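You operate a simulated robot arm through the tools that you are given. There is no shell and no other tool.

You are at the controls of a simulated robot arm. One attempt, no reset.

Task
Put 2 scoops of beads into the cup marked Liv and one into the cup marked Konrad.
Fine: use the tin scoop and put it back; shut the bead box after; scatter no more beads on the bench. Set down upright: square tin scoop.

It is judged by the outcome, as a careful person would: the job done as asked, and still so three seconds after it is handed in. It fails if anything else is knocked over, pushed out of place, dropped, spilled or broken.

Robot
A 7-joint arm with a two-finger parallel gripper, fixed in place. Base frame: the origin is at the foot of the arm, x ahead of it, y to its left, z up. Readings come in m, degrees, newtons and seconds.
Its first joint turns from -132.0 to 132.0 degrees. Payload 3.91 kg.
The TCP is the grasp point between the finger pads, 0.03 m short of the fingertips. In the tool frame z runs along the fingers and y along their closing line. The gripper opens to 0.11 m. The fingers are 0.02 m wide and 0.01 m thick; the gripper's body (0.048 by 0.112 m) begins 0.055 m behind the TCP.
Orientation is told as [roll, pitch, yaw] about the base's x, y, z axes, in that order, counted from this pose: with the fingers straight down and closing along the base's y, the tool's x points along the base's -x, its y along +y and its z along -z.

Tools
- The arm moves only by the tool apply_moves. Its argument "moves" is a list that holds one entry, the list of rows, each a list of 7 numbers: the shift along the base's x, y, z in m, then the turn, a rotation vector about the base's x, y, z in degrees, then the closure, from 0 (fully open) to 1 (shut). In form: [[[x, y, z, ax, ay, az, claw], ...]]. A call has 1 to 20 rows; each row is the pose to reach, as a shift and turn from the pose commanded when the call began. A row lasts 0.2 s, in which the tool goes at most 0.05 m and 8.6 degrees; a call with a longer step from one row to the next is refused whole, and so is a gripper value outside its range. Where a pose cannot be reached the arm comes as near as it can. A force on the tool above 40 N (or 10 N above the force at the start of the call, whichever is more), or a blocked arm, ends the call early, and 0.2 s more pass. Each finger travels about 0.108 m/s and halts on what it meets, pressing with about 22 N; the grip force reading is that of the motor and also rises with nothing between the fingers. The clock runs only during rows and for 0.2 s after the last one: add rows that repeat a pose to give the fingers time. It gives the time, the measured TCP pose, the force on the tool (base axes), the opening and the grip force at its end, in the units of the frame above (readings bear some noise), with the torque about the TCP (base axes, N m) and any sound that the robot's microphone picked up, and new pictures: "pictures" is both (left out), scene, wrist or none.
- Cameras (640 x 400 px; columns grow to the right, rows downward): "scene" is fixed at [0.0612, -0.6385, 1.3153]; the picture's right is [0.87, -0.49, 0.00], its down [-0.16, -0.30, -0.94] and it looks along [0.46, 0.82, -0.34] (base axes); focal length 314 px, centre (320, 200). "wrist" rides on the gripper at [0.072, 0.017, -0.103] in the tool frame; the picture's right is [-0.23, 0.97, 0.00], its down [-0.76, -0.18, -0.62] and it looks along [-0.61, -0.14, 0.78] (tool axes); focal length 222 px, centre (320, 200). There is no depth. A picture from a camera that has moved, and an enlarged one, comes with that camera's place and axes in the base frame and with its lens. The place of the scene camera against the robot may be out by one fixed shift of up to 0.025 m in any direction.
- close_up(camera, box): a new picture of the part [left, top, right, bottom] of that camera's present view, enlarged. It takes no simulated time.
- sign_off(): hands the job in; it is judged then, once.

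Nothing tells you positions but the pictures and the camera data. Unless the task says otherwise, let go and move clear before handing in.

The tools are called after "Emit:" as name(argument=value, ...) on one line, values as JSON. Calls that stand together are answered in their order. apply_moves: Moves the arm, as the interface text tells. Its arguments: {"type":"object","properties":{"moves":{"type":"array"},"pictures":{"type":"string","enum":["both","scene","wrist","none"]}},"required":["moves"]} The other tools are called the same way: close_up (camera, box) takes an enlarged picture of a part of a camera's view; sign_off () hands the job in.

At the start:

```text
time: 0.0
position: [0.4929, 0.3327, 0.9763]
tool_rot: [0.1, -0.1, 0.0]
wrist_force: [-0.1, -0.6, -0.1]
moment: [0.04, -0.01, 0.0]
opening: 0.1099
gripper_force: 0.1
```

scene: 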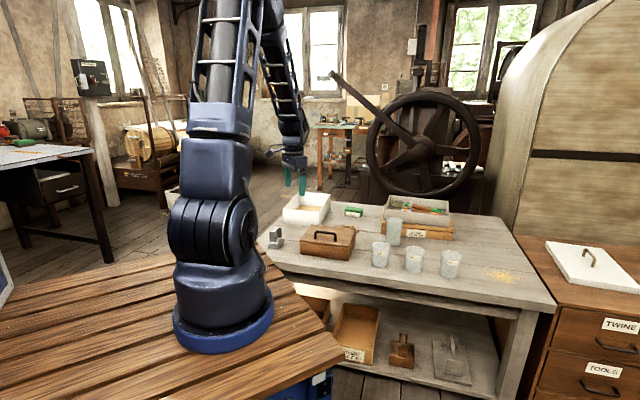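
wrist: 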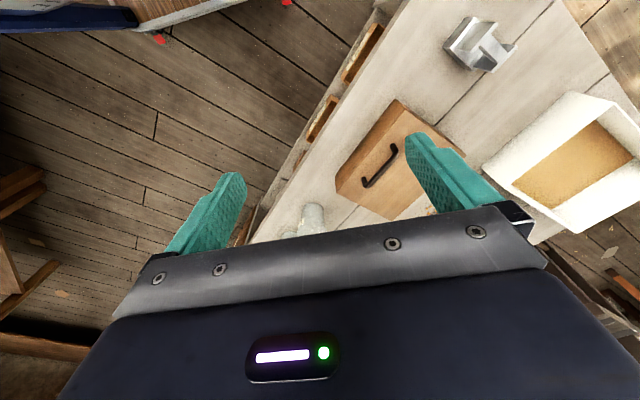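

I see a bench with a white tray of beads, a metal scoop, a wooden box with a handle, several cups, and a white lid off on the right drawers. I'll take close-ups first to read the labels before I move anything.

Emit:
close_up(camera="scene", box=[250, 170, 410, 270])

Emit:
close_up(camera="scene", box=[350, 190, 510, 290])

Emit:
close_up(camera="scene", box=[480, 220, 640, 320])

Emit:
close_up(camera="scene", box=[320, 290, 480, 390])

Emit:
close_up(camera="wrist", box=[320, 0, 640, 200])

```text
4.00 times, centred on (330, 220) of scene
camera zoom: at [0.0612, -0.6385, 1.3153], right [0.87, -0.49, 0.0], down [-0.16, -0.3, -0.94], along [0.46, 0.82, -0.34], focal length 1258 px, centre (280, 120)
```

zoom: 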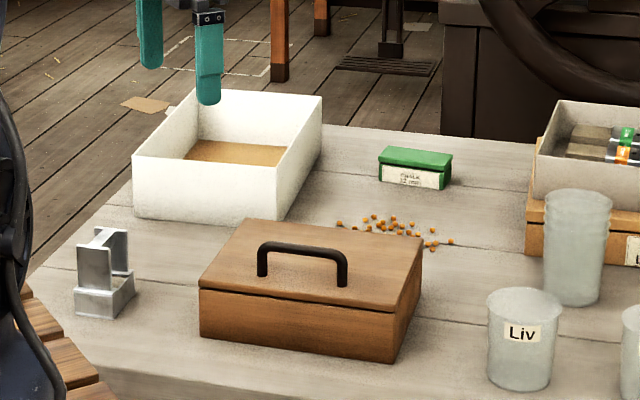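

```text
4.00 times, centred on (430, 240) of scene
camera zoom: at [0.0612, -0.6385, 1.3153], right [0.87, -0.49, 0.0], down [-0.16, -0.3, -0.94], along [0.46, 0.82, -0.34], focal length 1258 px, centre (-120, 40)
```

zoom: 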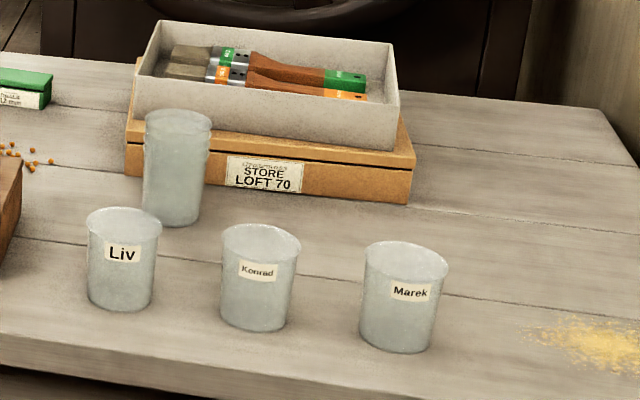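

```text
4.00 times, centred on (560, 270) of scene
camera zoom: at [0.0612, -0.6385, 1.3153], right [0.87, -0.49, 0.0], down [-0.16, -0.3, -0.94], along [0.46, 0.82, -0.34], focal length 1258 px, centre (-640, -80)
```

zoom: 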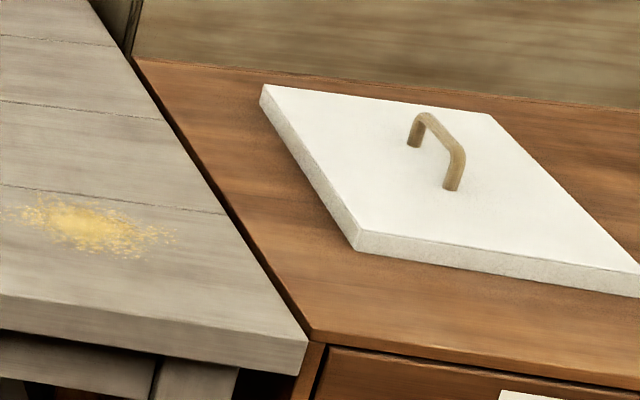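

```text
4.00 times, centred on (400, 340) of scene
camera zoom: at [0.0612, -0.6385, 1.3153], right [0.87, -0.49, 0.0], down [-0.16, -0.3, -0.94], along [0.46, 0.82, -0.34], focal length 1258 px, centre (0, -360)
```

zoom: 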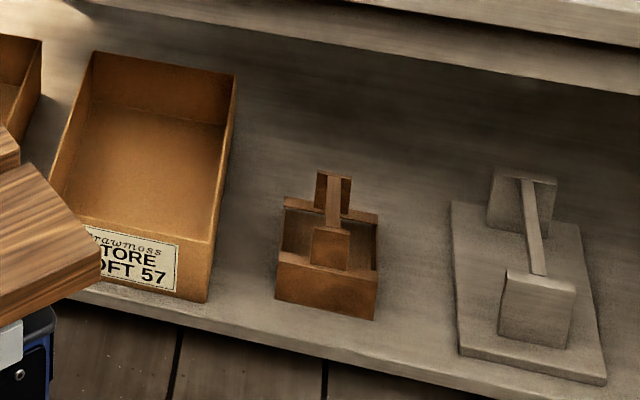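

```text
2.00 times, centred on (480, 100) of wrist
camera zoom: at [0.4204, 0.3484, 1.0796], right [0.23, 0.97, 0.0], down [0.76, -0.18, 0.62], along [0.61, -0.14, -0.78], focal length 444 px, centre (0, 400)
```

zoom: 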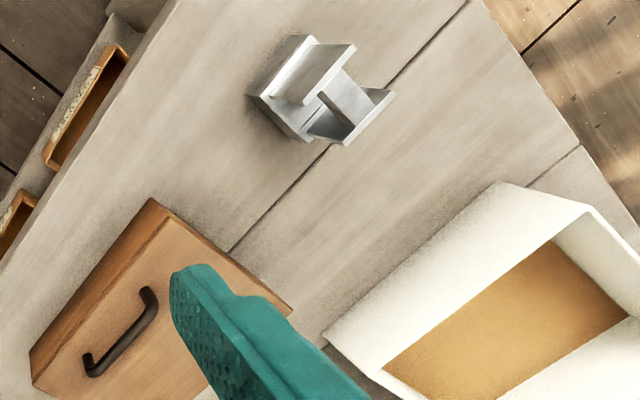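

The beads seem to be those spilled beside the lidded wooden box, with the tin scoop to its left. The white tray at the back looks like it holds something else. I'll move the wrist camera over the wooden box for a better look.

Emit:
apply_moves(moves=[[[0.04, 0.02, 0, 0, 0, 0, 0], [0.08, 0.04, 0, 0, 0, 0, 0], [0.12, 0.06, 0, 0, 0, 0, 0], [0.16, 0.08, 0, 0, 0, 0, 0], [0.2, 0.1, 0, 0, 0, 0, 0], [0.227, 0.117, 0, 0, 0, 0, 0], [0.227, 0.117, 0, 0, 0, 0, 0]]])

```text
time: 1.6
position: [0.7205, 0.4509, 0.976]
tool_rot: [0.1, 0.0, 0.0]
wrist_force: [0.1, 0.0, -0.2]
moment: [0.0, 0.02, 0.0]
opening: 0.11
gripper_force: 0.0
camera wrist: at [0.6476, 0.4673, 1.0794], right [0.23, 0.97, 0.0], down [0.76, -0.18, 0.62], along [0.61, -0.14, -0.78], focal length 222 px, centre (320, 200)
```

scene: 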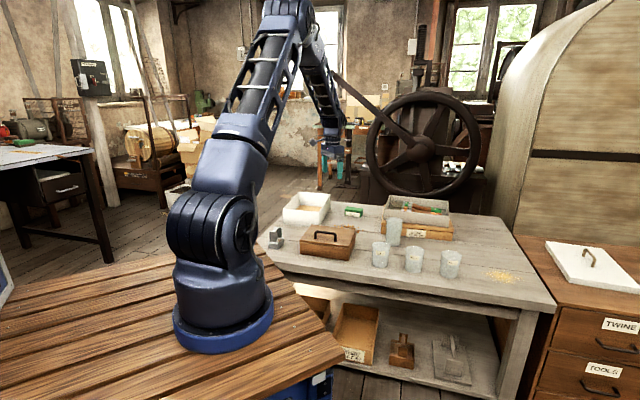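
wrist: 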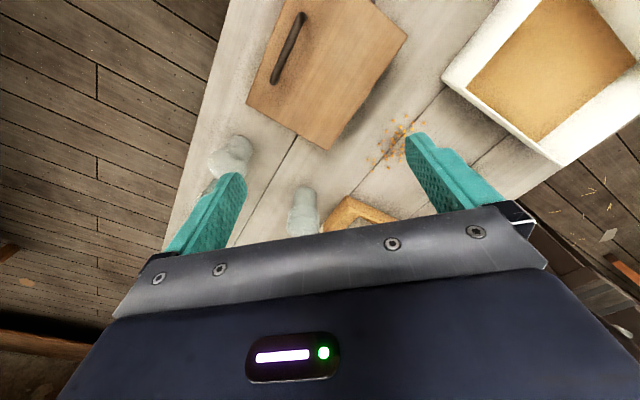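

Emit:
close_up(camera="wrist", box=[200, 0, 420, 140])

Emit:
close_up(camera="wrist", box=[360, 0, 640, 175])

Emit:
close_up(camera="scene", box=[260, 220, 308, 250])

Emit:
close_up(camera="scene", box=[295, 215, 375, 265])

Emit:
close_up(camera="scene", box=[275, 180, 355, 230])

```text
2.86 times, centred on (310, 70) of wrist
camera zoom: at [0.6476, 0.4673, 1.0794], right [0.23, 0.97, 0.0], down [0.76, -0.18, 0.62], along [0.61, -0.14, -0.78], focal length 635 px, centre (349, 571)
```

zoom: 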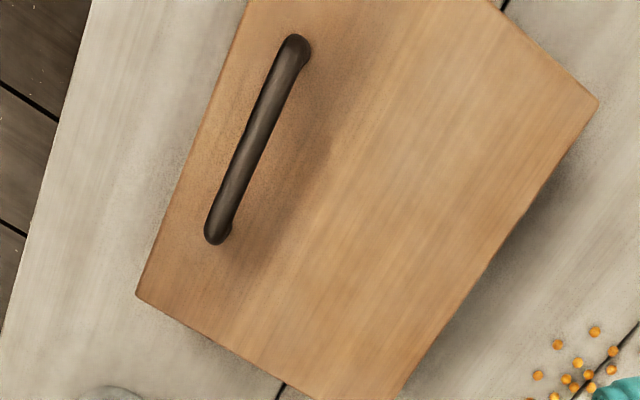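

```text
2.29 times, centred on (500, 88) of wrist
camera zoom: at [0.6476, 0.4673, 1.0794], right [0.23, 0.97, 0.0], down [0.76, -0.18, 0.62], along [0.61, -0.14, -0.78], focal length 508 px, centre (-91, 457)
```

zoom: 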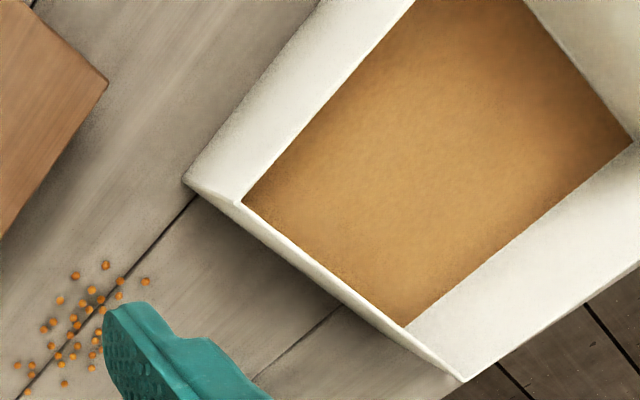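

```text
13.33 times, centred on (284, 235) of scene
camera zoom: at [0.0612, -0.6385, 1.3153], right [0.87, -0.49, 0.0], down [-0.16, -0.3, -0.94], along [0.46, 0.82, -0.34], focal length 4193 px, centre (800, -267)
```

zoom: 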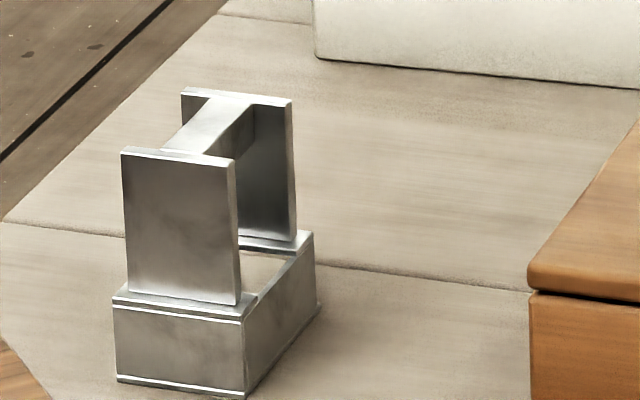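

```text
8.00 times, centred on (335, 240) of scene
camera zoom: at [0.0612, -0.6385, 1.3153], right [0.87, -0.49, 0.0], down [-0.16, -0.3, -0.94], along [0.46, 0.82, -0.34], focal length 2516 px, centre (200, -120)
```

zoom: 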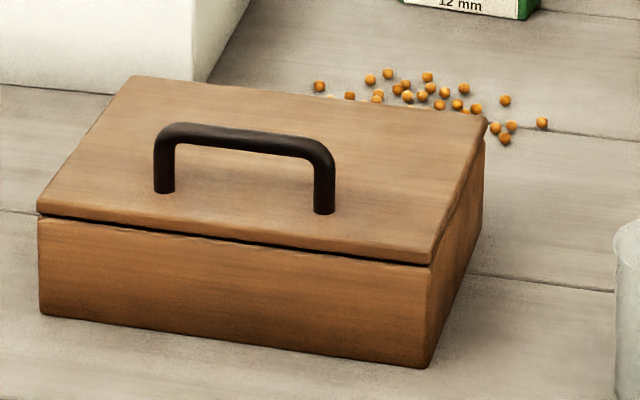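

```text
8.00 times, centred on (315, 205) of scene
camera zoom: at [0.0612, -0.6385, 1.3153], right [0.87, -0.49, 0.0], down [-0.16, -0.3, -0.94], along [0.46, 0.82, -0.34], focal length 2516 px, centre (360, 160)
```

zoom: 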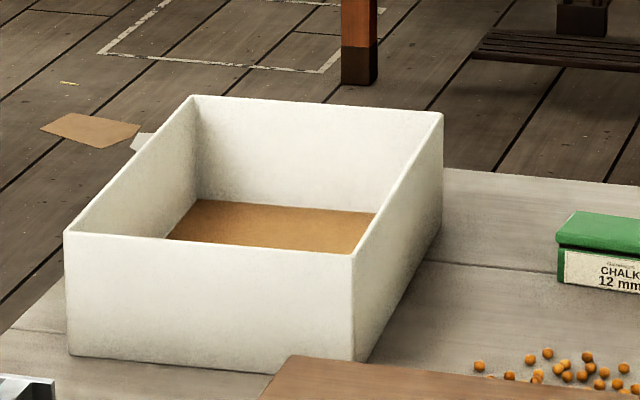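

The wooden box is lidded, and its handle sits near the front edge, so it is probably hinged at the back or lifts off. Next I'll look at the tin scoop from above, at about (0.54, 0.62, 0.60).

Emit:
apply_moves(moves=[[[-0.03, 0.03, -0.02, 0, 0, 0, 0], [-0.06, 0.06, -0.04, 0, 0, 0, 0], [-0.09, 0.09, -0.06, 0, 0, 0, 0], [-0.12, 0.12, -0.08, 0, 0, 0, 0], [-0.14, 0.15, -0.1, 0, 0, 0, 0], [-0.15, 0.17, -0.12, 0, 0, 0, 0], [-0.15, 0.17, -0.12, 0, 0, 0, 0]]], pictures="wrist")

```text
time: 3.2
position: [0.5681, 0.6219, 0.8561]
tool_rot: [0.0, 0.0, 0.0]
wrist_force: [-0.1, 0.3, 1.1]
moment: [0.0, 0.02, 0.0]
opening: 0.1099
gripper_force: 0.0
camera wrist: at [0.4963, 0.6371, 0.9603], right [0.23, 0.97, 0.0], down [0.76, -0.18, 0.62], along [0.61, -0.14, -0.78], focal length 222 px, centre (320, 200)
```

wrist: 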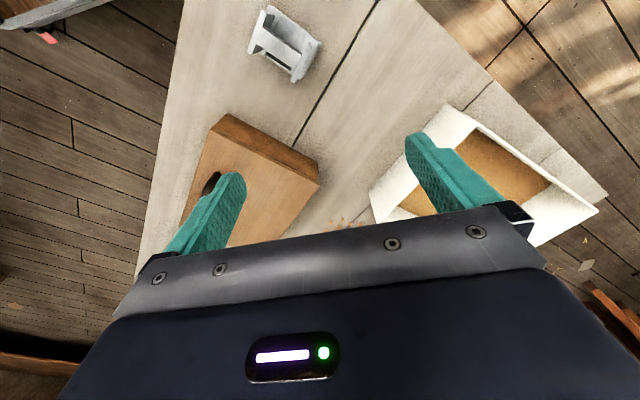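

Emit:
close_up(camera="wrist", box=[220, 0, 348, 80])

Emit:
close_up(camera="wrist", box=[170, 100, 330, 200])

```text
5.00 times, centred on (284, 40) of wrist
camera zoom: at [0.4963, 0.6371, 0.9603], right [0.23, 0.97, 0.0], down [0.76, -0.18, 0.62], along [0.61, -0.14, -0.78], focal length 1111 px, centre (500, 1000)
```

zoom: 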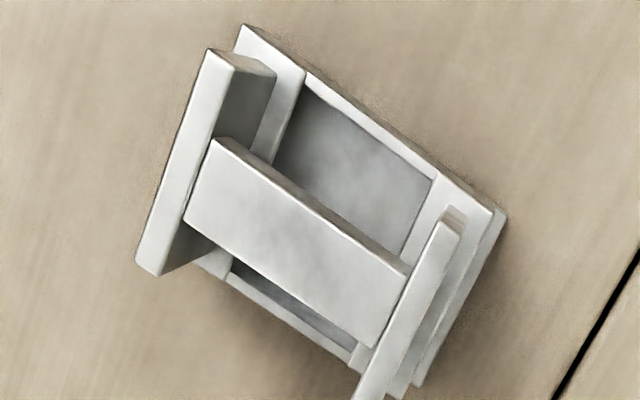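

```text
4.00 times, centred on (250, 150) of wrist
camera zoom: at [0.4963, 0.6371, 0.9603], right [0.23, 0.97, 0.0], down [0.76, -0.18, 0.62], along [0.61, -0.14, -0.78], focal length 888 px, centre (600, 400)
```

zoom: 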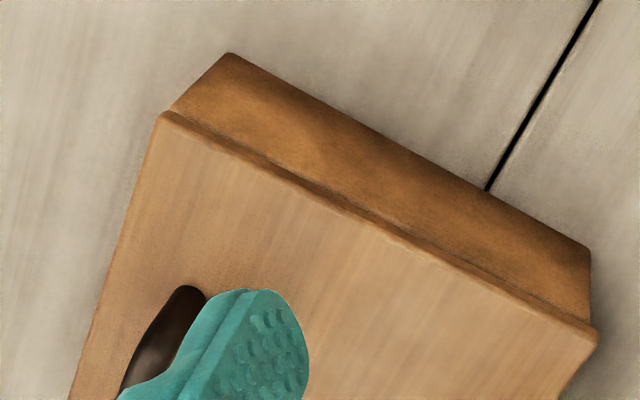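

The box sits at about 45° around (0.71, 0.45), with its handle near the front edge at about (0.67, 0.41). The scoop's crossbar is at about (0.51, 0.59) and points along the 45° diagonal. I want to see the back of the box to find out whether the lid is hinged.

Emit:
apply_moves(moves=[[[0.017, -0.003, -0.005, 0, 0, -8, 0], [0.034, -0.007, -0.01, 0, 0, -16, 0], [0.05, -0.01, -0.015, 0, 0, -24, 0], [0.068, -0.014, -0.02, 0, 0, -32, 0], [0.085, -0.017, -0.028, 0, 0, -40, 0], [0.102, -0.02, -0.036, 0, 0, -48, 0], [0.119, -0.024, -0.044, 0, 0, -56, 0], [0.136, -0.028, -0.052, 0, 0, -64, 0], [0.153, -0.031, -0.06, 0, 0, -72, 0], [0.17, -0.035, -0.068, 0, 0, -80, 0], [0.19, -0.04, -0.076, 0, 0, -88, 0], [0.19, -0.04, -0.076, 0, 0, -90, 0], [0.19, -0.04, -0.076, 0, 0, -90, 0]]])

```text
time: 6.0
position: [0.759, 0.5789, 0.7787]
tool_rot: [0.0, 0.1, -90.0]
wrist_force: [0.0, 0.8, 0.1]
moment: [-0.01, -0.01, -0.01]
opening: 0.11
gripper_force: 0.2
camera wrist: at [0.7769, 0.6506, 0.8823], right [0.97, -0.23, 0.0], down [-0.18, -0.76, 0.62], along [-0.14, -0.61, -0.78], focal length 222 px, centre (320, 200)
```

scene: 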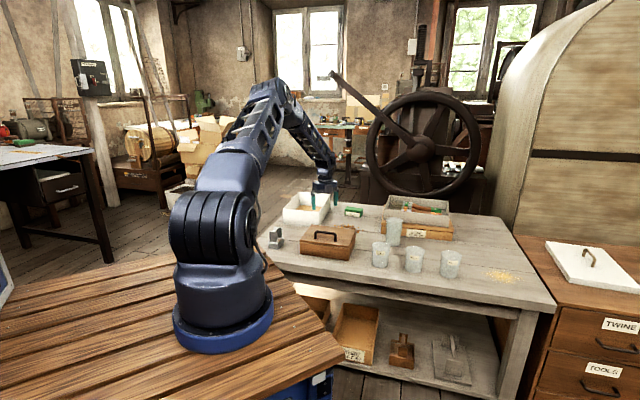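
wrist: 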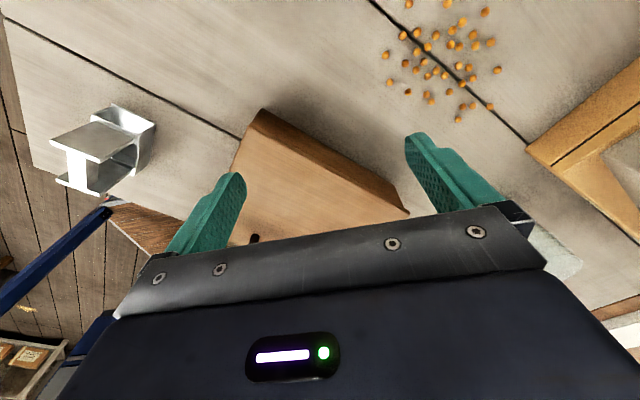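

Emit:
close_up(camera="wrist", box=[220, 90, 420, 215])

Emit:
close_up(camera="wrist", box=[30, 80, 190, 180])

Emit:
close_up(camera="wrist", box=[350, 0, 540, 120])

```text
3.20 times, centred on (320, 152) of wrist
camera zoom: at [0.7769, 0.6506, 0.8823], right [0.97, -0.23, 0.0], down [-0.18, -0.76, 0.62], along [-0.14, -0.61, -0.78], focal length 711 px, centre (320, 352)
```

zoom: 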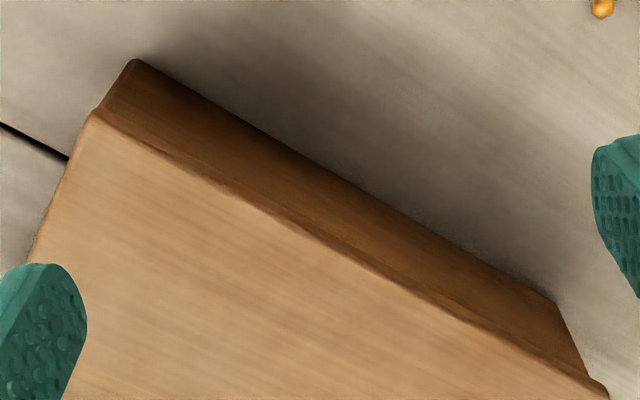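

```text
4.00 times, centred on (110, 130) of wrist
camera zoom: at [0.7769, 0.6506, 0.8823], right [0.97, -0.23, 0.0], down [-0.18, -0.76, 0.62], along [-0.14, -0.61, -0.78], focal length 888 px, centre (1160, 480)
```

zoom: 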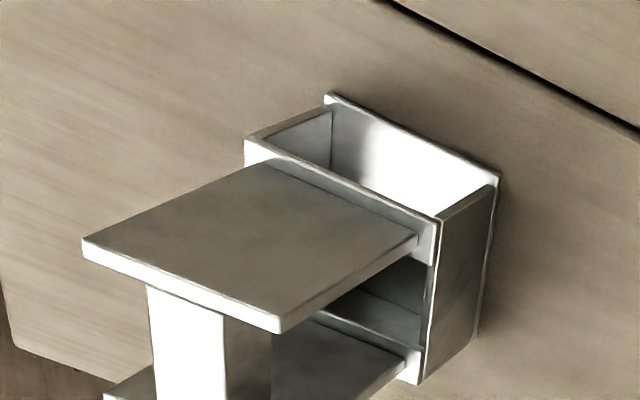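

```text
3.33 times, centred on (445, 60) of wrist
camera zoom: at [0.7769, 0.6506, 0.8823], right [0.97, -0.23, 0.0], down [-0.18, -0.76, 0.62], along [-0.14, -0.61, -0.78], focal length 740 px, centre (-97, 667)
```

zoom: 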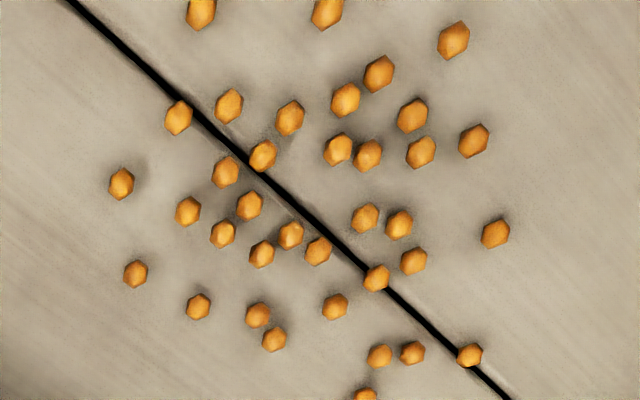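

The back of the box has no visible hinges, and the scoop looks like a small shovel with its open mouth facing away from the arm. I estimate the bench at z≈0.60, the lid top at ≈0.666 and the handle bar at ≈0.70. I'll move above the handle with the fingers closing across it.

Emit:
apply_moves(moves=[[[-0.015, -0.028, 0.01, 0, 0, 7.5, 0], [-0.03, -0.055, 0.02, 0, 0, 15, 0], [-0.045, -0.083, 0.02, 0, 0, 22.5, 0], [-0.06, -0.11, 0.02, 0, 0, 30, 0], [-0.075, -0.138, 0.02, 0, 0, 37.5, 0], [-0.0905, -0.166, 0.02, 0, 0, 45, 0], [-0.0905, -0.166, 0.02, 0, 0, 45, 0]]])

```text
time: 7.6
position: [0.6688, 0.4142, 0.797]
tool_rot: [0.0, 0.0, -44.9]
wrist_force: [-0.5, -0.5, 0.4]
moment: [0.0, 0.02, 0.01]
opening: 0.1101
gripper_force: 0.0
camera wrist: at [0.6294, 0.4766, 0.9006], right [0.85, 0.53, 0.0], down [0.41, -0.66, 0.62], along [0.33, -0.53, -0.78], focal length 222 px, centre (320, 200)
```

scene: 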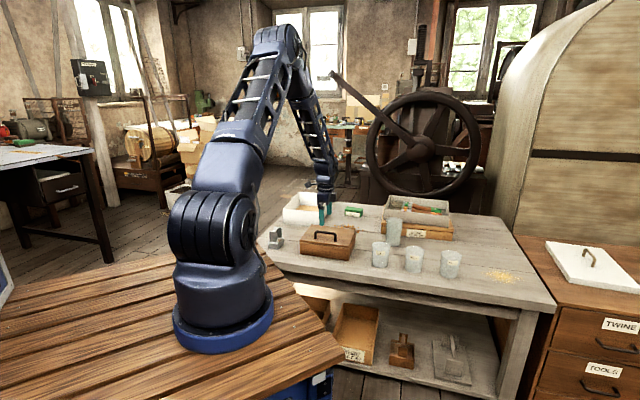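
wrist: 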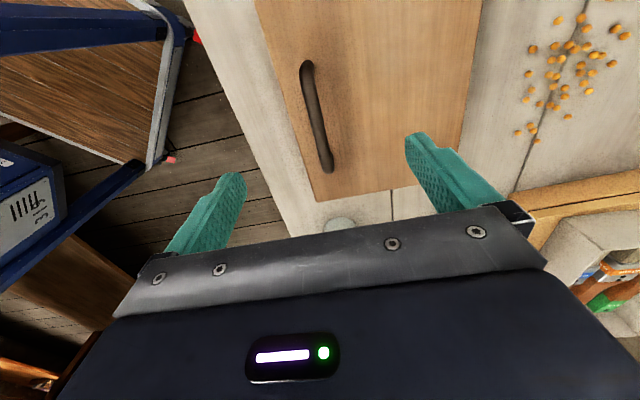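

The handle is centred under the gripper. I'll lower until the fingertips are just above the lid and close on the bar.

Emit:
apply_moves(moves=[[[-0.001, 0, -0.03, 0, 0, 0, 0.3], [-0.001, 0, -0.06, 0, 0, 0, 0.5], [-0.001, 0, -0.075, 0, 0, 0, 0.5], [-0.001, 0, -0.087, 0, 0, 0, 0.5], [-0.001, 0, -0.087, 0, 0, 0, 0.8], [-0.001, 0, -0.087, 0, 0, 0, 1], [-0.001, 0, -0.087, 0, 0, 0, 1], [-0.001, 0, -0.087, 0, 0, 0, 1]]])

```text
time: 9.4
position: [0.6691, 0.4136, 0.7109]
tool_rot: [0.0, 0.0, -44.8]
wrist_force: [1.0, 0.9, -1.5]
moment: [0.05, 0.03, -0.03]
opening: 0.0118
gripper_force: 45.1
camera wrist: at [0.6291, 0.4758, 0.8153], right [0.85, 0.53, 0.0], down [0.41, -0.66, 0.62], along [0.33, -0.53, -0.78], focal length 222 px, centre (320, 200)
```

scene: 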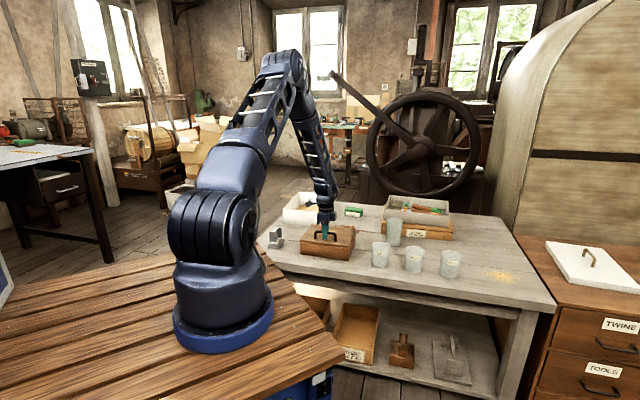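
wrist: 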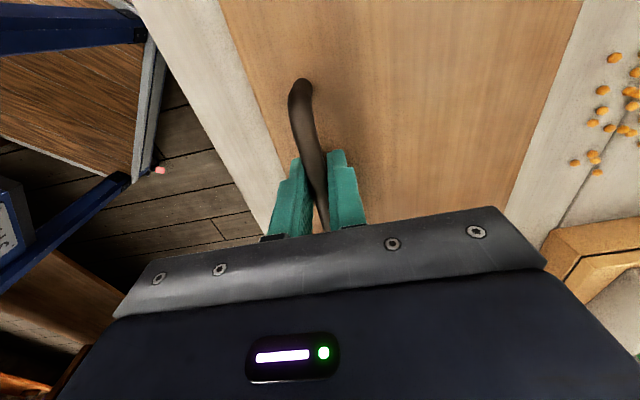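

The handle is gripped, with the bar about 12 mm thick. I'll lift it a little along a hinge-like arc and check the force and pictures to see how the lid behaves.

Emit:
apply_moves(moves=[[[0.001, 0.001, 0.005, 0, 0, 0, 1], [0.0023, 0.0023, 0.01, 0, 0, 0, 1], [0.0038, 0.0038, 0.015, 0, 0, 0, 1], [0.0054, 0.0054, 0.02, 0, 0, 0, 1]]])

Emit:
close_up(camera="scene", box=[288, 195, 384, 255])

```text
time: 10.4
position: [0.6743, 0.4194, 0.7319]
tool_rot: [0.0, 0.1, -44.9]
wrist_force: [5.5, 16.6, -10.3]
moment: [0.01, -0.01, -0.13]
opening: 0.0117
gripper_force: 45.1
camera wrist: at [0.6349, 0.4816, 0.8355], right [0.85, 0.53, 0.0], down [0.41, -0.66, 0.62], along [0.33, -0.53, -0.78], focal length 222 px, centre (320, 200)
```

scene: 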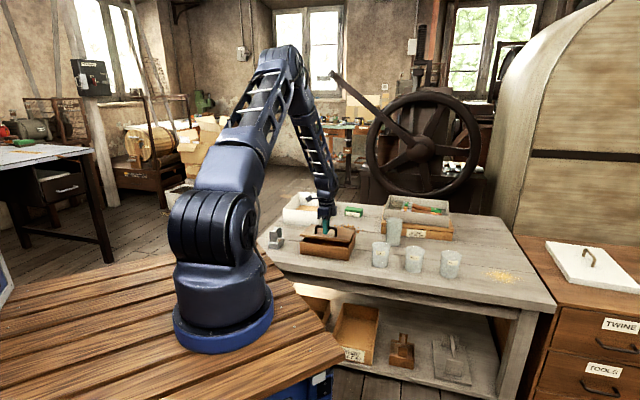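
wrist: 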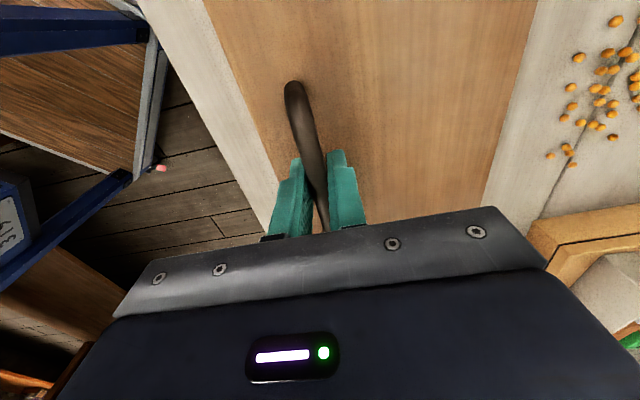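

```text
6.67 times, centred on (336, 225) of scene
camera zoom: at [0.0612, -0.6385, 1.3153], right [0.87, -0.49, 0.0], down [-0.16, -0.3, -0.94], along [0.46, 0.82, -0.34], focal length 2096 px, centre (213, 33)
```

zoom: 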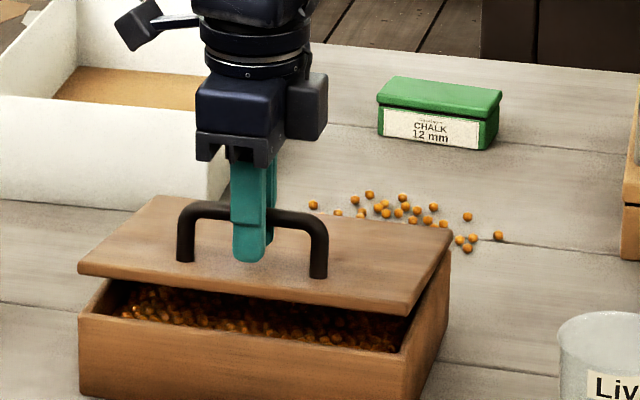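

The lid is hinged at the back and there are beads inside. The side force suggests the arc needs slightly more motion toward the hinge, so I'll adjust for that and keep opening.

Emit:
apply_moves(moves=[[[0.0025, 0.0025, 0.003, 0, 0, 0, 1], [0.0045, 0.0045, 0.008, 0, 0, 0, 1], [0.0067, 0.0067, 0.013, 0, 0, 0, 1], [0.009, 0.009, 0.018, 0, 0, 0, 1]]], pictures="none")

```text
time: 11.4
position: [0.6825, 0.4275, 0.7515]
tool_rot: [-0.2, 0.0, -44.9]
wrist_force: [-20.7, -17.6, 15.8]
moment: [-0.1, 0.19, -0.25]
opening: 0.0114
gripper_force: 44.4
```

The forces now push outward, so my arc was slightly too tight. I've refitted the hinge geometry and will continue in small steps while watching the force.

Emit:
apply_moves(moves=[[[0.0012, 0.0012, 0.005, 0, 0, 0, 1], [0.0044, 0.0044, 0.0102, 0, 0, 0, 1], [0.0076, 0.0076, 0.0155, 0, 0, 0, 1], [0.0108, 0.0108, 0.0206, 0, 0, 0, 1], [0.0143, 0.0143, 0.0256, 0, 0, 0, 1], [0.0179, 0.0179, 0.0302, 0, 0, 0, 1]]], pictures="scene")

```text
time: 12.8
position: [0.7013, 0.4466, 0.7805]
tool_rot: [0.0, 0.1, -45.0]
wrist_force: [3.6, -7.4, -0.4]
moment: [-0.17, 0.11, -0.41]
opening: 0.0118
gripper_force: 44.4
```

scene: 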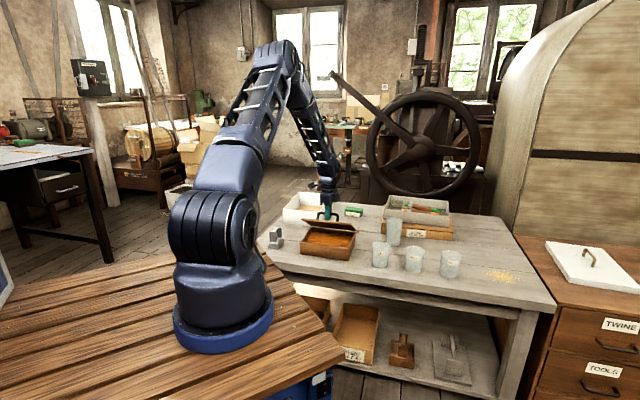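

Forces are low, so the arc fits well. I'll continue opening to about 60°.

Emit:
apply_moves(moves=[[[0.0038, 0.0038, 0.0044, 0, 0, 0, 1], [0.0076, 0.0076, 0.0086, 0, 0, 0, 1], [0.0117, 0.0117, 0.0126, 0, 0, 0, 1], [0.0158, 0.0158, 0.0163, 0, 0, 0, 1], [0.02, 0.02, 0.0198, 0, 0, 0, 1], [0.0243, 0.0243, 0.0229, 0, 0, 0, 1], [0.0288, 0.0288, 0.0258, 0, 0, 0, 1], [0.0333, 0.0333, 0.0285, 0, 0, 0, 1], [0.0379, 0.0379, 0.0308, 0, 0, 0, 1], [0.0425, 0.0425, 0.0329, 0, 0, 0, 1]]], pictures="scene")

```text
time: 15.0
position: [0.7442, 0.4891, 0.8147]
tool_rot: [0.0, 0.0, -45.0]
wrist_force: [10.3, -3.0, -20.6]
moment: [-0.31, -0.24, -0.89]
opening: 0.0116
gripper_force: 44.9
```

scene: 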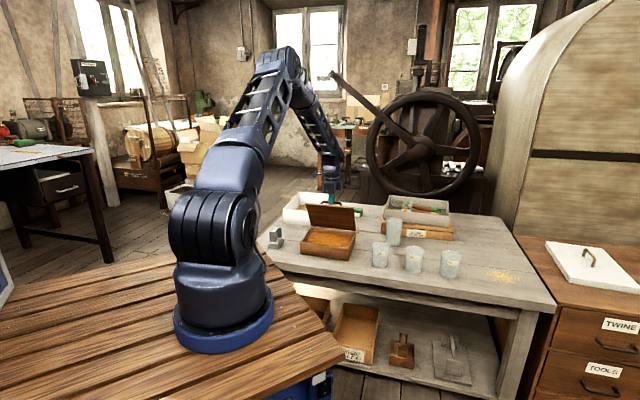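

The pull inward has grown a little, along with a yaw moment. I'll nudge the pose to relieve the stress before continuing.

Emit:
apply_moves(moves=[[[0.0005, -0.0005, -0.0005, 0, 0, -1, 1], [0.001, -0.001, -0.001, 0, 0, -2, 1]]], pictures="none")

```text
time: 15.6
position: [0.7425, 0.4891, 0.8138]
tool_rot: [-0.1, 0.0, -46.9]
wrist_force: [1.3, 3.1, -12.1]
moment: [0.05, -0.02, 0.97]
opening: 0.012
gripper_force: 44.4
```

The neutral yaw is about -46°. I'll correct to that and keep opening toward 75°.

Emit:
apply_moves(moves=[[[0.0, 0.0, -0.0003, 0, 0, 1, 1], [0.0048, 0.0047, 0.0013, 0, 0, 1, 1], [0.0096, 0.0093, 0.0028, 0, 0, 1, 1], [0.0145, 0.014, 0.0038, 0, 0, 1, 1], [0.0195, 0.0188, 0.0047, 0, 0, 1, 1], [0.0244, 0.0236, 0.0052, 0, 0, 1, 1], [0.0294, 0.0284, 0.0055, 0, 0, 1, 1], [0.0343, 0.0332, 0.0054, 0, 0, 1, 1], [0.0393, 0.038, 0.0051, 0, 0, 1, 1]]], pictures="scene")

```text
time: 17.6
position: [0.7827, 0.5262, 0.8187]
tool_rot: [-0.2, 0.0, -45.9]
wrist_force: [-17.4, 15.4, -6.8]
moment: [0.17, 0.21, 0.14]
opening: 0.0118
gripper_force: 44.8
```

scene: 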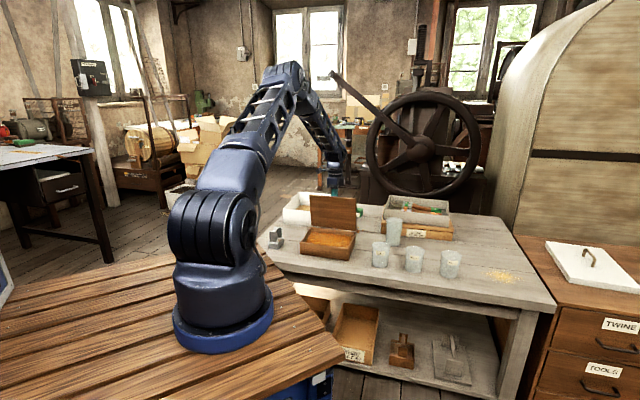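

The lid is now at about 75°. I'm correcting a small sideways drift and continuing toward 90°.

Emit:
apply_moves(moves=[[[-0.0008, 0.0008, 0, 0, 0, 0, 1], [0.004, 0.0056, -0.0007, 0, 0, 0, 1], [0.0089, 0.0105, -0.0015, 0, 0, 0, 1], [0.0137, 0.0153, -0.0027, 0, 0, 0, 1], [0.0185, 0.0201, -0.004, 0, 0, 0, 1], [0.0232, 0.0248, -0.0058, 0, 0, 0, 1], [0.0279, 0.0295, -0.0078, 0, 0, 0, 1]]], pictures="scene")

```text
time: 19.2
position: [0.8107, 0.555, 0.81]
tool_rot: [-0.2, 0.1, -45.8]
wrist_force: [-8.4, 3.1, -8.3]
moment: [-0.4, -0.3, 0.05]
opening: 0.0114
gripper_force: 45.1
```

scene: 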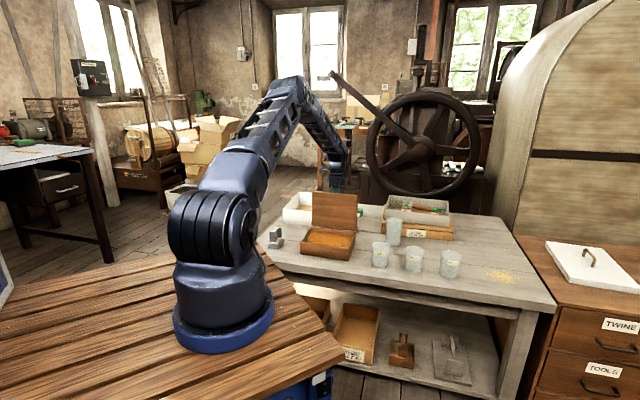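

Emit:
close_up(camera="scene", box=[280, 160, 376, 220])

Emit:
close_up(camera="scene", box=[288, 215, 368, 265])

Emit:
close_up(camera="wrist", box=[0, 0, 640, 400])

```text
6.67 times, centred on (328, 190) of scene
camera zoom: at [0.0612, -0.6385, 1.3153], right [0.87, -0.49, 0.0], down [-0.16, -0.3, -0.94], along [0.46, 0.82, -0.34], focal length 2096 px, centre (267, 267)
```

zoom: 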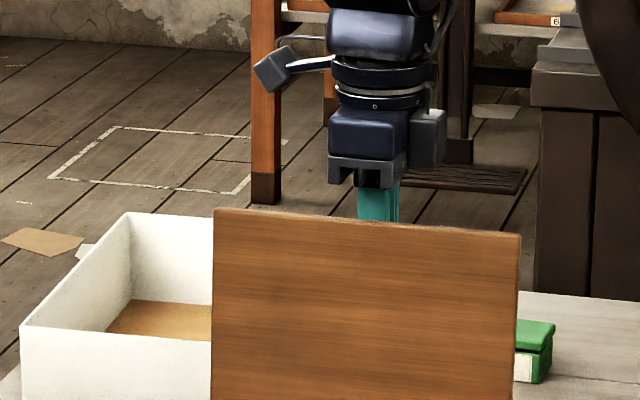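

```text
8.00 times, centred on (328, 240) of scene
camera zoom: at [0.0612, -0.6385, 1.3153], right [0.87, -0.49, 0.0], down [-0.16, -0.3, -0.94], along [0.46, 0.82, -0.34], focal length 2516 px, centre (256, -120)
```

zoom: 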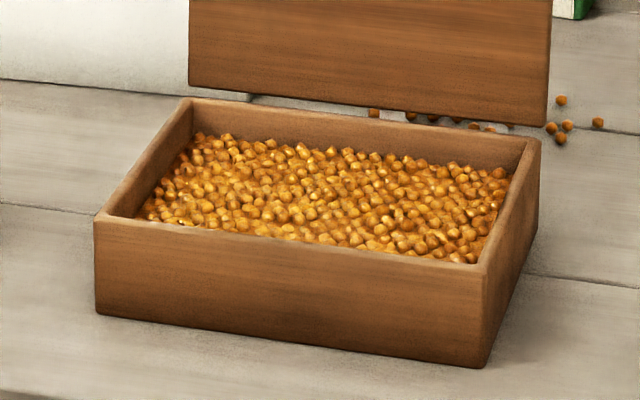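

```text
1.00 times, centred on (320, 200) of wrist (not enlarged: the box is as wide or as high as the picture)
camera zoom: at [0.7726, 0.6176, 0.9132], right [0.86, 0.51, 0.0], down [0.4, -0.67, 0.62], along [0.32, -0.54, -0.78], focal length 222 px, centre (320, 200)
```

zoom: 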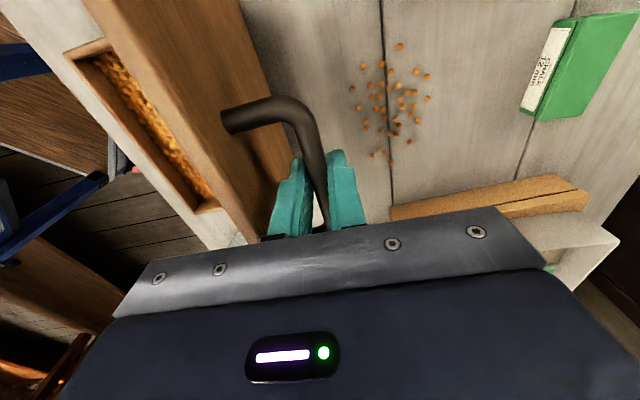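

The lid is about vertical and the box is well filled with beads. I'll carry on past vertical slowly, feeling for the hinge stop before letting go.

Emit:
apply_moves(moves=[[[0.0045, 0.0045, -0.0024, 0, 0, 0, 1], [0.009, 0.009, -0.0048, 0, 0, 0, 1], [0.0134, 0.0134, -0.0076, 0, 0, 0, 1], [0.0178, 0.0178, -0.0106, 0, 0, 0, 1]]], pictures="scene")

```text
time: 20.2
position: [0.8285, 0.5723, 0.7982]
tool_rot: [-0.3, -0.1, -46.0]
wrist_force: [-30.0, -25.7, -14.0]
moment: [-0.8, -0.27, 0.11]
opening: 0.0117
gripper_force: 44.8
```

scene: 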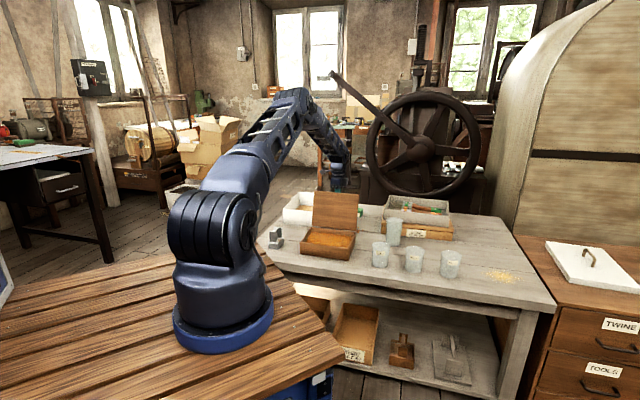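

There is clear resistance at about 100°, which is probably the hinge stop. I'll back off slightly to relax the force and check.

Emit:
apply_moves(moves=[[[-0.0015, -0.0015, 0.0003, 0, 0, 0, 1], [-0.003, -0.003, 0.0006, 0, 0, 0, 1]]], pictures="none")

```text
time: 20.8
position: [0.8259, 0.5707, 0.8003]
tool_rot: [-0.1, 0.1, -46.0]
wrist_force: [-9.5, -14.8, -30.0]
moment: [0.37, 0.47, 0.07]
opening: 0.0115
gripper_force: 45.5
```

Emit:
apply_moves(moves=[[[-0.0006, -0.0006, -0.0014, 0, 0, 0, 1], [-0.0006, -0.0006, -0.0014, 0, 0, 0, 1]]], pictures="none")

Emit:
apply_moves(moves=[[[0.0012, 0.0012, -0.001, 0, 0, 0, 1], [0.0024, 0.0024, -0.002, 0, 0, 0, 1], [0.0024, 0.0024, -0.002, 0, 0, 0, 1]]], pictures="none")

```text
time: 21.4
position: [0.8255, 0.5695, 0.8013]
tool_rot: [0.1, 0.0, -45.9]
wrist_force: [-1.0, -8.6, -13.4]
moment: [0.06, 0.15, 0.1]
opening: 0.0114
gripper_force: 44.8
```

```text
time: 22.2
position: [0.8284, 0.572, 0.7984]
tool_rot: [0.1, 0.1, -45.9]
wrist_force: [-2.9, -7.5, 4.0]
moment: [-0.3, -0.16, 0.1]
opening: 0.0113
gripper_force: 45.0
```

Emit:
apply_moves(moves=[[[0.0012, 0.0012, -0.001, 0, 0, 0, 1], [0.0024, 0.0024, -0.0021, 0, 0, 0, 1], [0.0036, 0.0036, -0.0032, 0, 0, 0, 1], [0.0047, 0.0047, -0.0043, 0, 0, 0, 1]]], pictures="none")

```text
time: 22.7
position: [0.8275, 0.572, 0.7983]
tool_rot: [0.0, -0.1, -46.0]
wrist_force: [-17.5, -15.9, 16.5]
moment: [-0.41, -0.01, 0.09]
opening: 0.0114
gripper_force: 45.2
stopped in row 2: the force on the tool passed its limit at 44 N (the readings are from after the stop); the commanded pose is now the measured one
```

The motion was blocked with a steady resistance, so the hinge stop is at about 100°, past vertical. I'll ease back, open the fingers slightly, and check that the lid stays put.

Emit:
apply_moves(moves=[[[-0.001, -0.001, 0.0008, 0, 0, 0, 1], [-0.001, -0.001, 0.0008, 0, 0, 0, 0.782], [-0.001, -0.001, 0.0008, 0, 0, 0, 0.782], [-0.001, -0.001, 0.0008, 0, 0, 0, 0.782]]])

```text
time: 23.7
position: [0.8291, 0.5723, 0.7969]
tool_rot: [-0.1, 0.0, -45.8]
wrist_force: [-0.4, -0.6, 0.4]
moment: [-0.03, -0.01, -0.02]
opening: 0.0238
gripper_force: 0.0
camera wrist: at [0.7904, 0.6353, 0.9011], right [0.86, 0.51, 0.0], down [0.4, -0.67, 0.62], along [0.32, -0.54, -0.78], focal length 222 px, centre (320, 200)
```

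scene: 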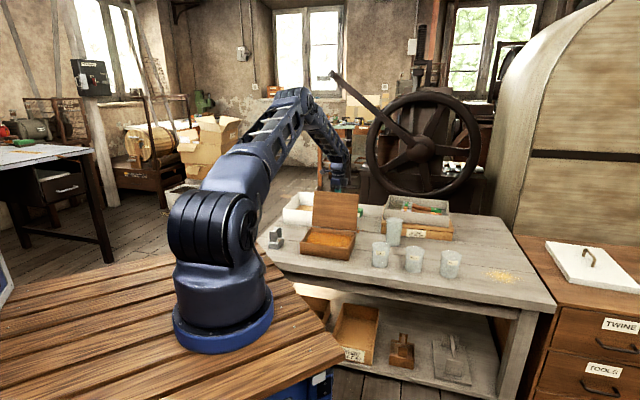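
wrist: 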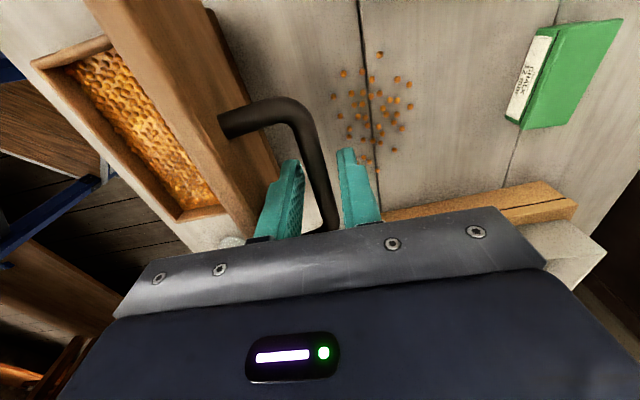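

The lid rests open against its stop with no force on the tool. Now I'll lift straight up and clear of the handle.

Emit:
apply_moves(moves=[[[0, 0, 0.01, 0, 0, 0, 0.782], [0, 0, 0.03, 0, 0, 0, 0.782], [0, 0, 0.06, 0, 0, 0, 0.782], [0, 0, 0.09, 0, 0, 0, 0.782], [0, 0, 0.11, 0, 0, 0, 0.782]]])

```text
time: 24.9
position: [0.8294, 0.573, 0.9078]
tool_rot: [-0.1, 0.1, -45.9]
wrist_force: [0.5, -0.7, -1.2]
moment: [-0.01, -0.02, 0.0]
opening: 0.0239
gripper_force: 0.0
camera wrist: at [0.7925, 0.6347, 1.011], right [0.86, 0.51, 0.0], down [0.4, -0.67, 0.62], along [0.32, -0.54, -0.78], focal length 222 px, centre (320, 200)
```

scene: 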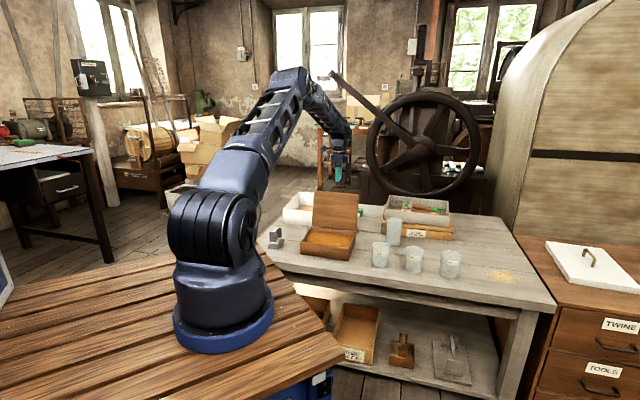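
wrist: 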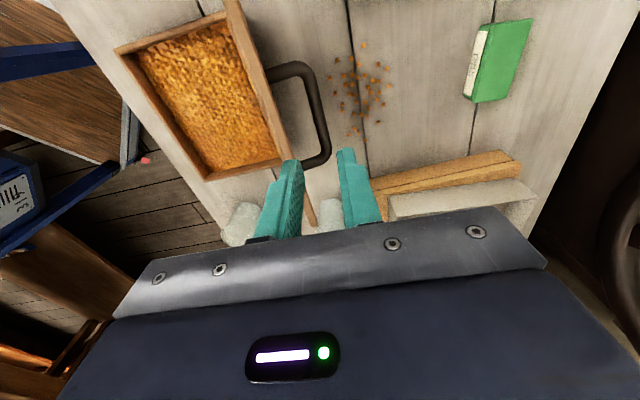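

The lid stays open on its own. Now I'll move over to the scoop and turn the gripper so it can straddle the crossbar, then look again before descending.

Emit:
apply_moves(moves=[[[-0.03, 0.002, 0, 0, 0, 8.3, 0.5], [-0.06, 0.004, 0, 0, 0, 16.6, 0.5], [-0.09, 0.005, 0, 0, 0, 24.9, 0.5], [-0.12, 0.006, 0, 0, 0, 33.2, 0.5], [-0.15, 0.008, 0, 0, 0, 41.5, 0.5], [-0.18, 0.01, -0.01, 0, 0, 49.8, 0.5], [-0.21, 0.012, -0.03, 0, 0, 58, 0.5], [-0.24, 0.013, -0.05, 0, 0, 66.3, 0.5], [-0.27, 0.015, -0.07, 0, 0, 74.6, 0.5], [-0.3, 0.016, -0.09, 0, 0, 82.9, 0.5], [-0.322, 0.017, -0.1, 0, 0, 90.9, 0.5], [-0.322, 0.017, -0.1, 0, 0, 90.9, 0.5]]])

```text
time: 27.5
position: [0.5054, 0.5897, 0.8086]
tool_rot: [-0.1, 0.2, 45.1]
wrist_force: [-0.7, 0.0, -0.5]
moment: [0.02, -0.05, 0.05]
opening: 0.0549
gripper_force: 0.1
camera wrist: at [0.4424, 0.549, 0.9115], right [-0.53, 0.85, 0.0], down [0.66, 0.41, 0.62], along [0.53, 0.33, -0.78], focal length 222 px, centre (320, 200)
```

scene: 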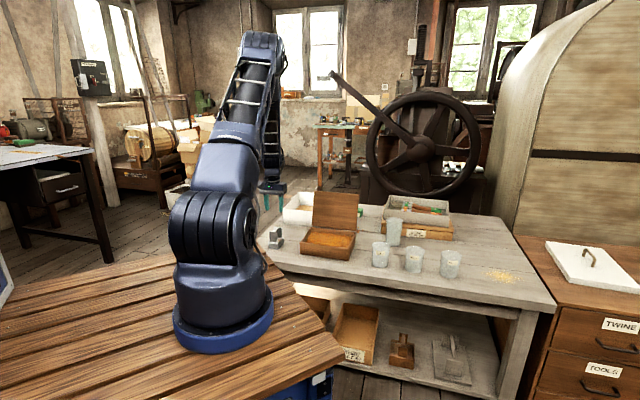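
wrist: 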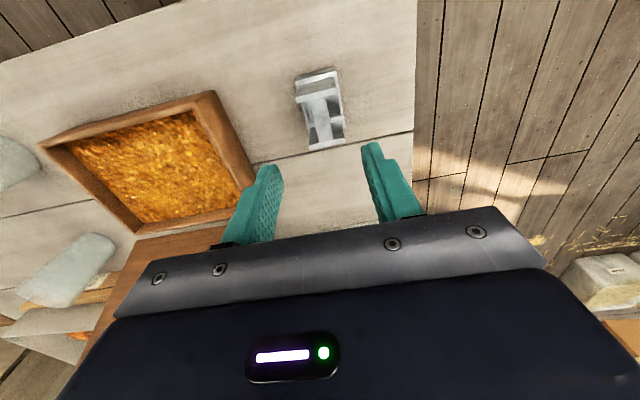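

Emit:
close_up(camera="wrist", box=[256, 50, 384, 170])

Emit:
close_up(camera="wrist", box=[0, 80, 260, 300])

Emit:
close_up(camera="scene", box=[288, 180, 384, 265])

```text
3.33 times, centred on (320, 110) of wrist
camera zoom: at [0.4424, 0.549, 0.9115], right [-0.53, 0.85, 0.0], down [0.66, 0.41, 0.62], along [0.53, 0.33, -0.78], focal length 740 px, centre (320, 500)
```

zoom: 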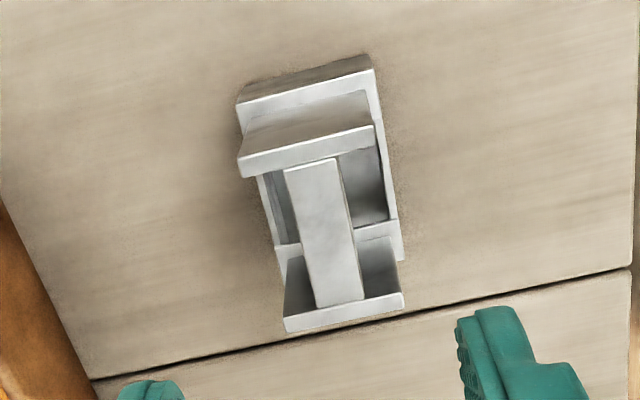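

```text
1.82 times, centred on (130, 190) of wrist
camera zoom: at [0.4424, 0.549, 0.9115], right [-0.53, 0.85, 0.0], down [0.66, 0.41, 0.62], along [0.53, 0.33, -0.78], focal length 404 px, centre (666, 218)
```

zoom: 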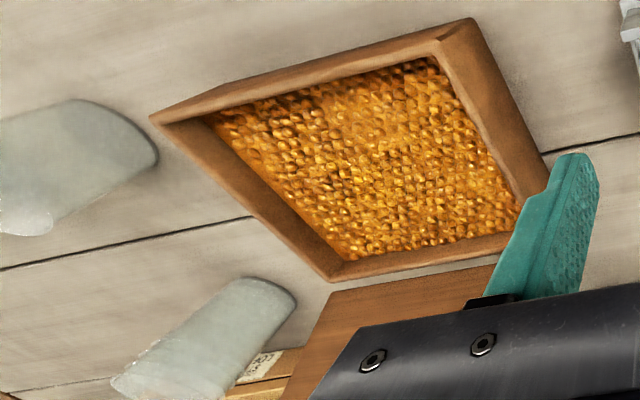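

```text
4.71 times, centred on (336, 222) of scene
camera zoom: at [0.0612, -0.6385, 1.3153], right [0.87, -0.49, 0.0], down [-0.16, -0.3, -0.94], along [0.46, 0.82, -0.34], focal length 1480 px, centre (245, 94)
```

zoom: 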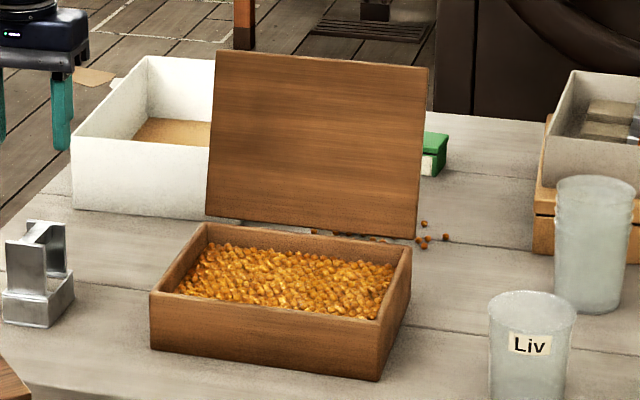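

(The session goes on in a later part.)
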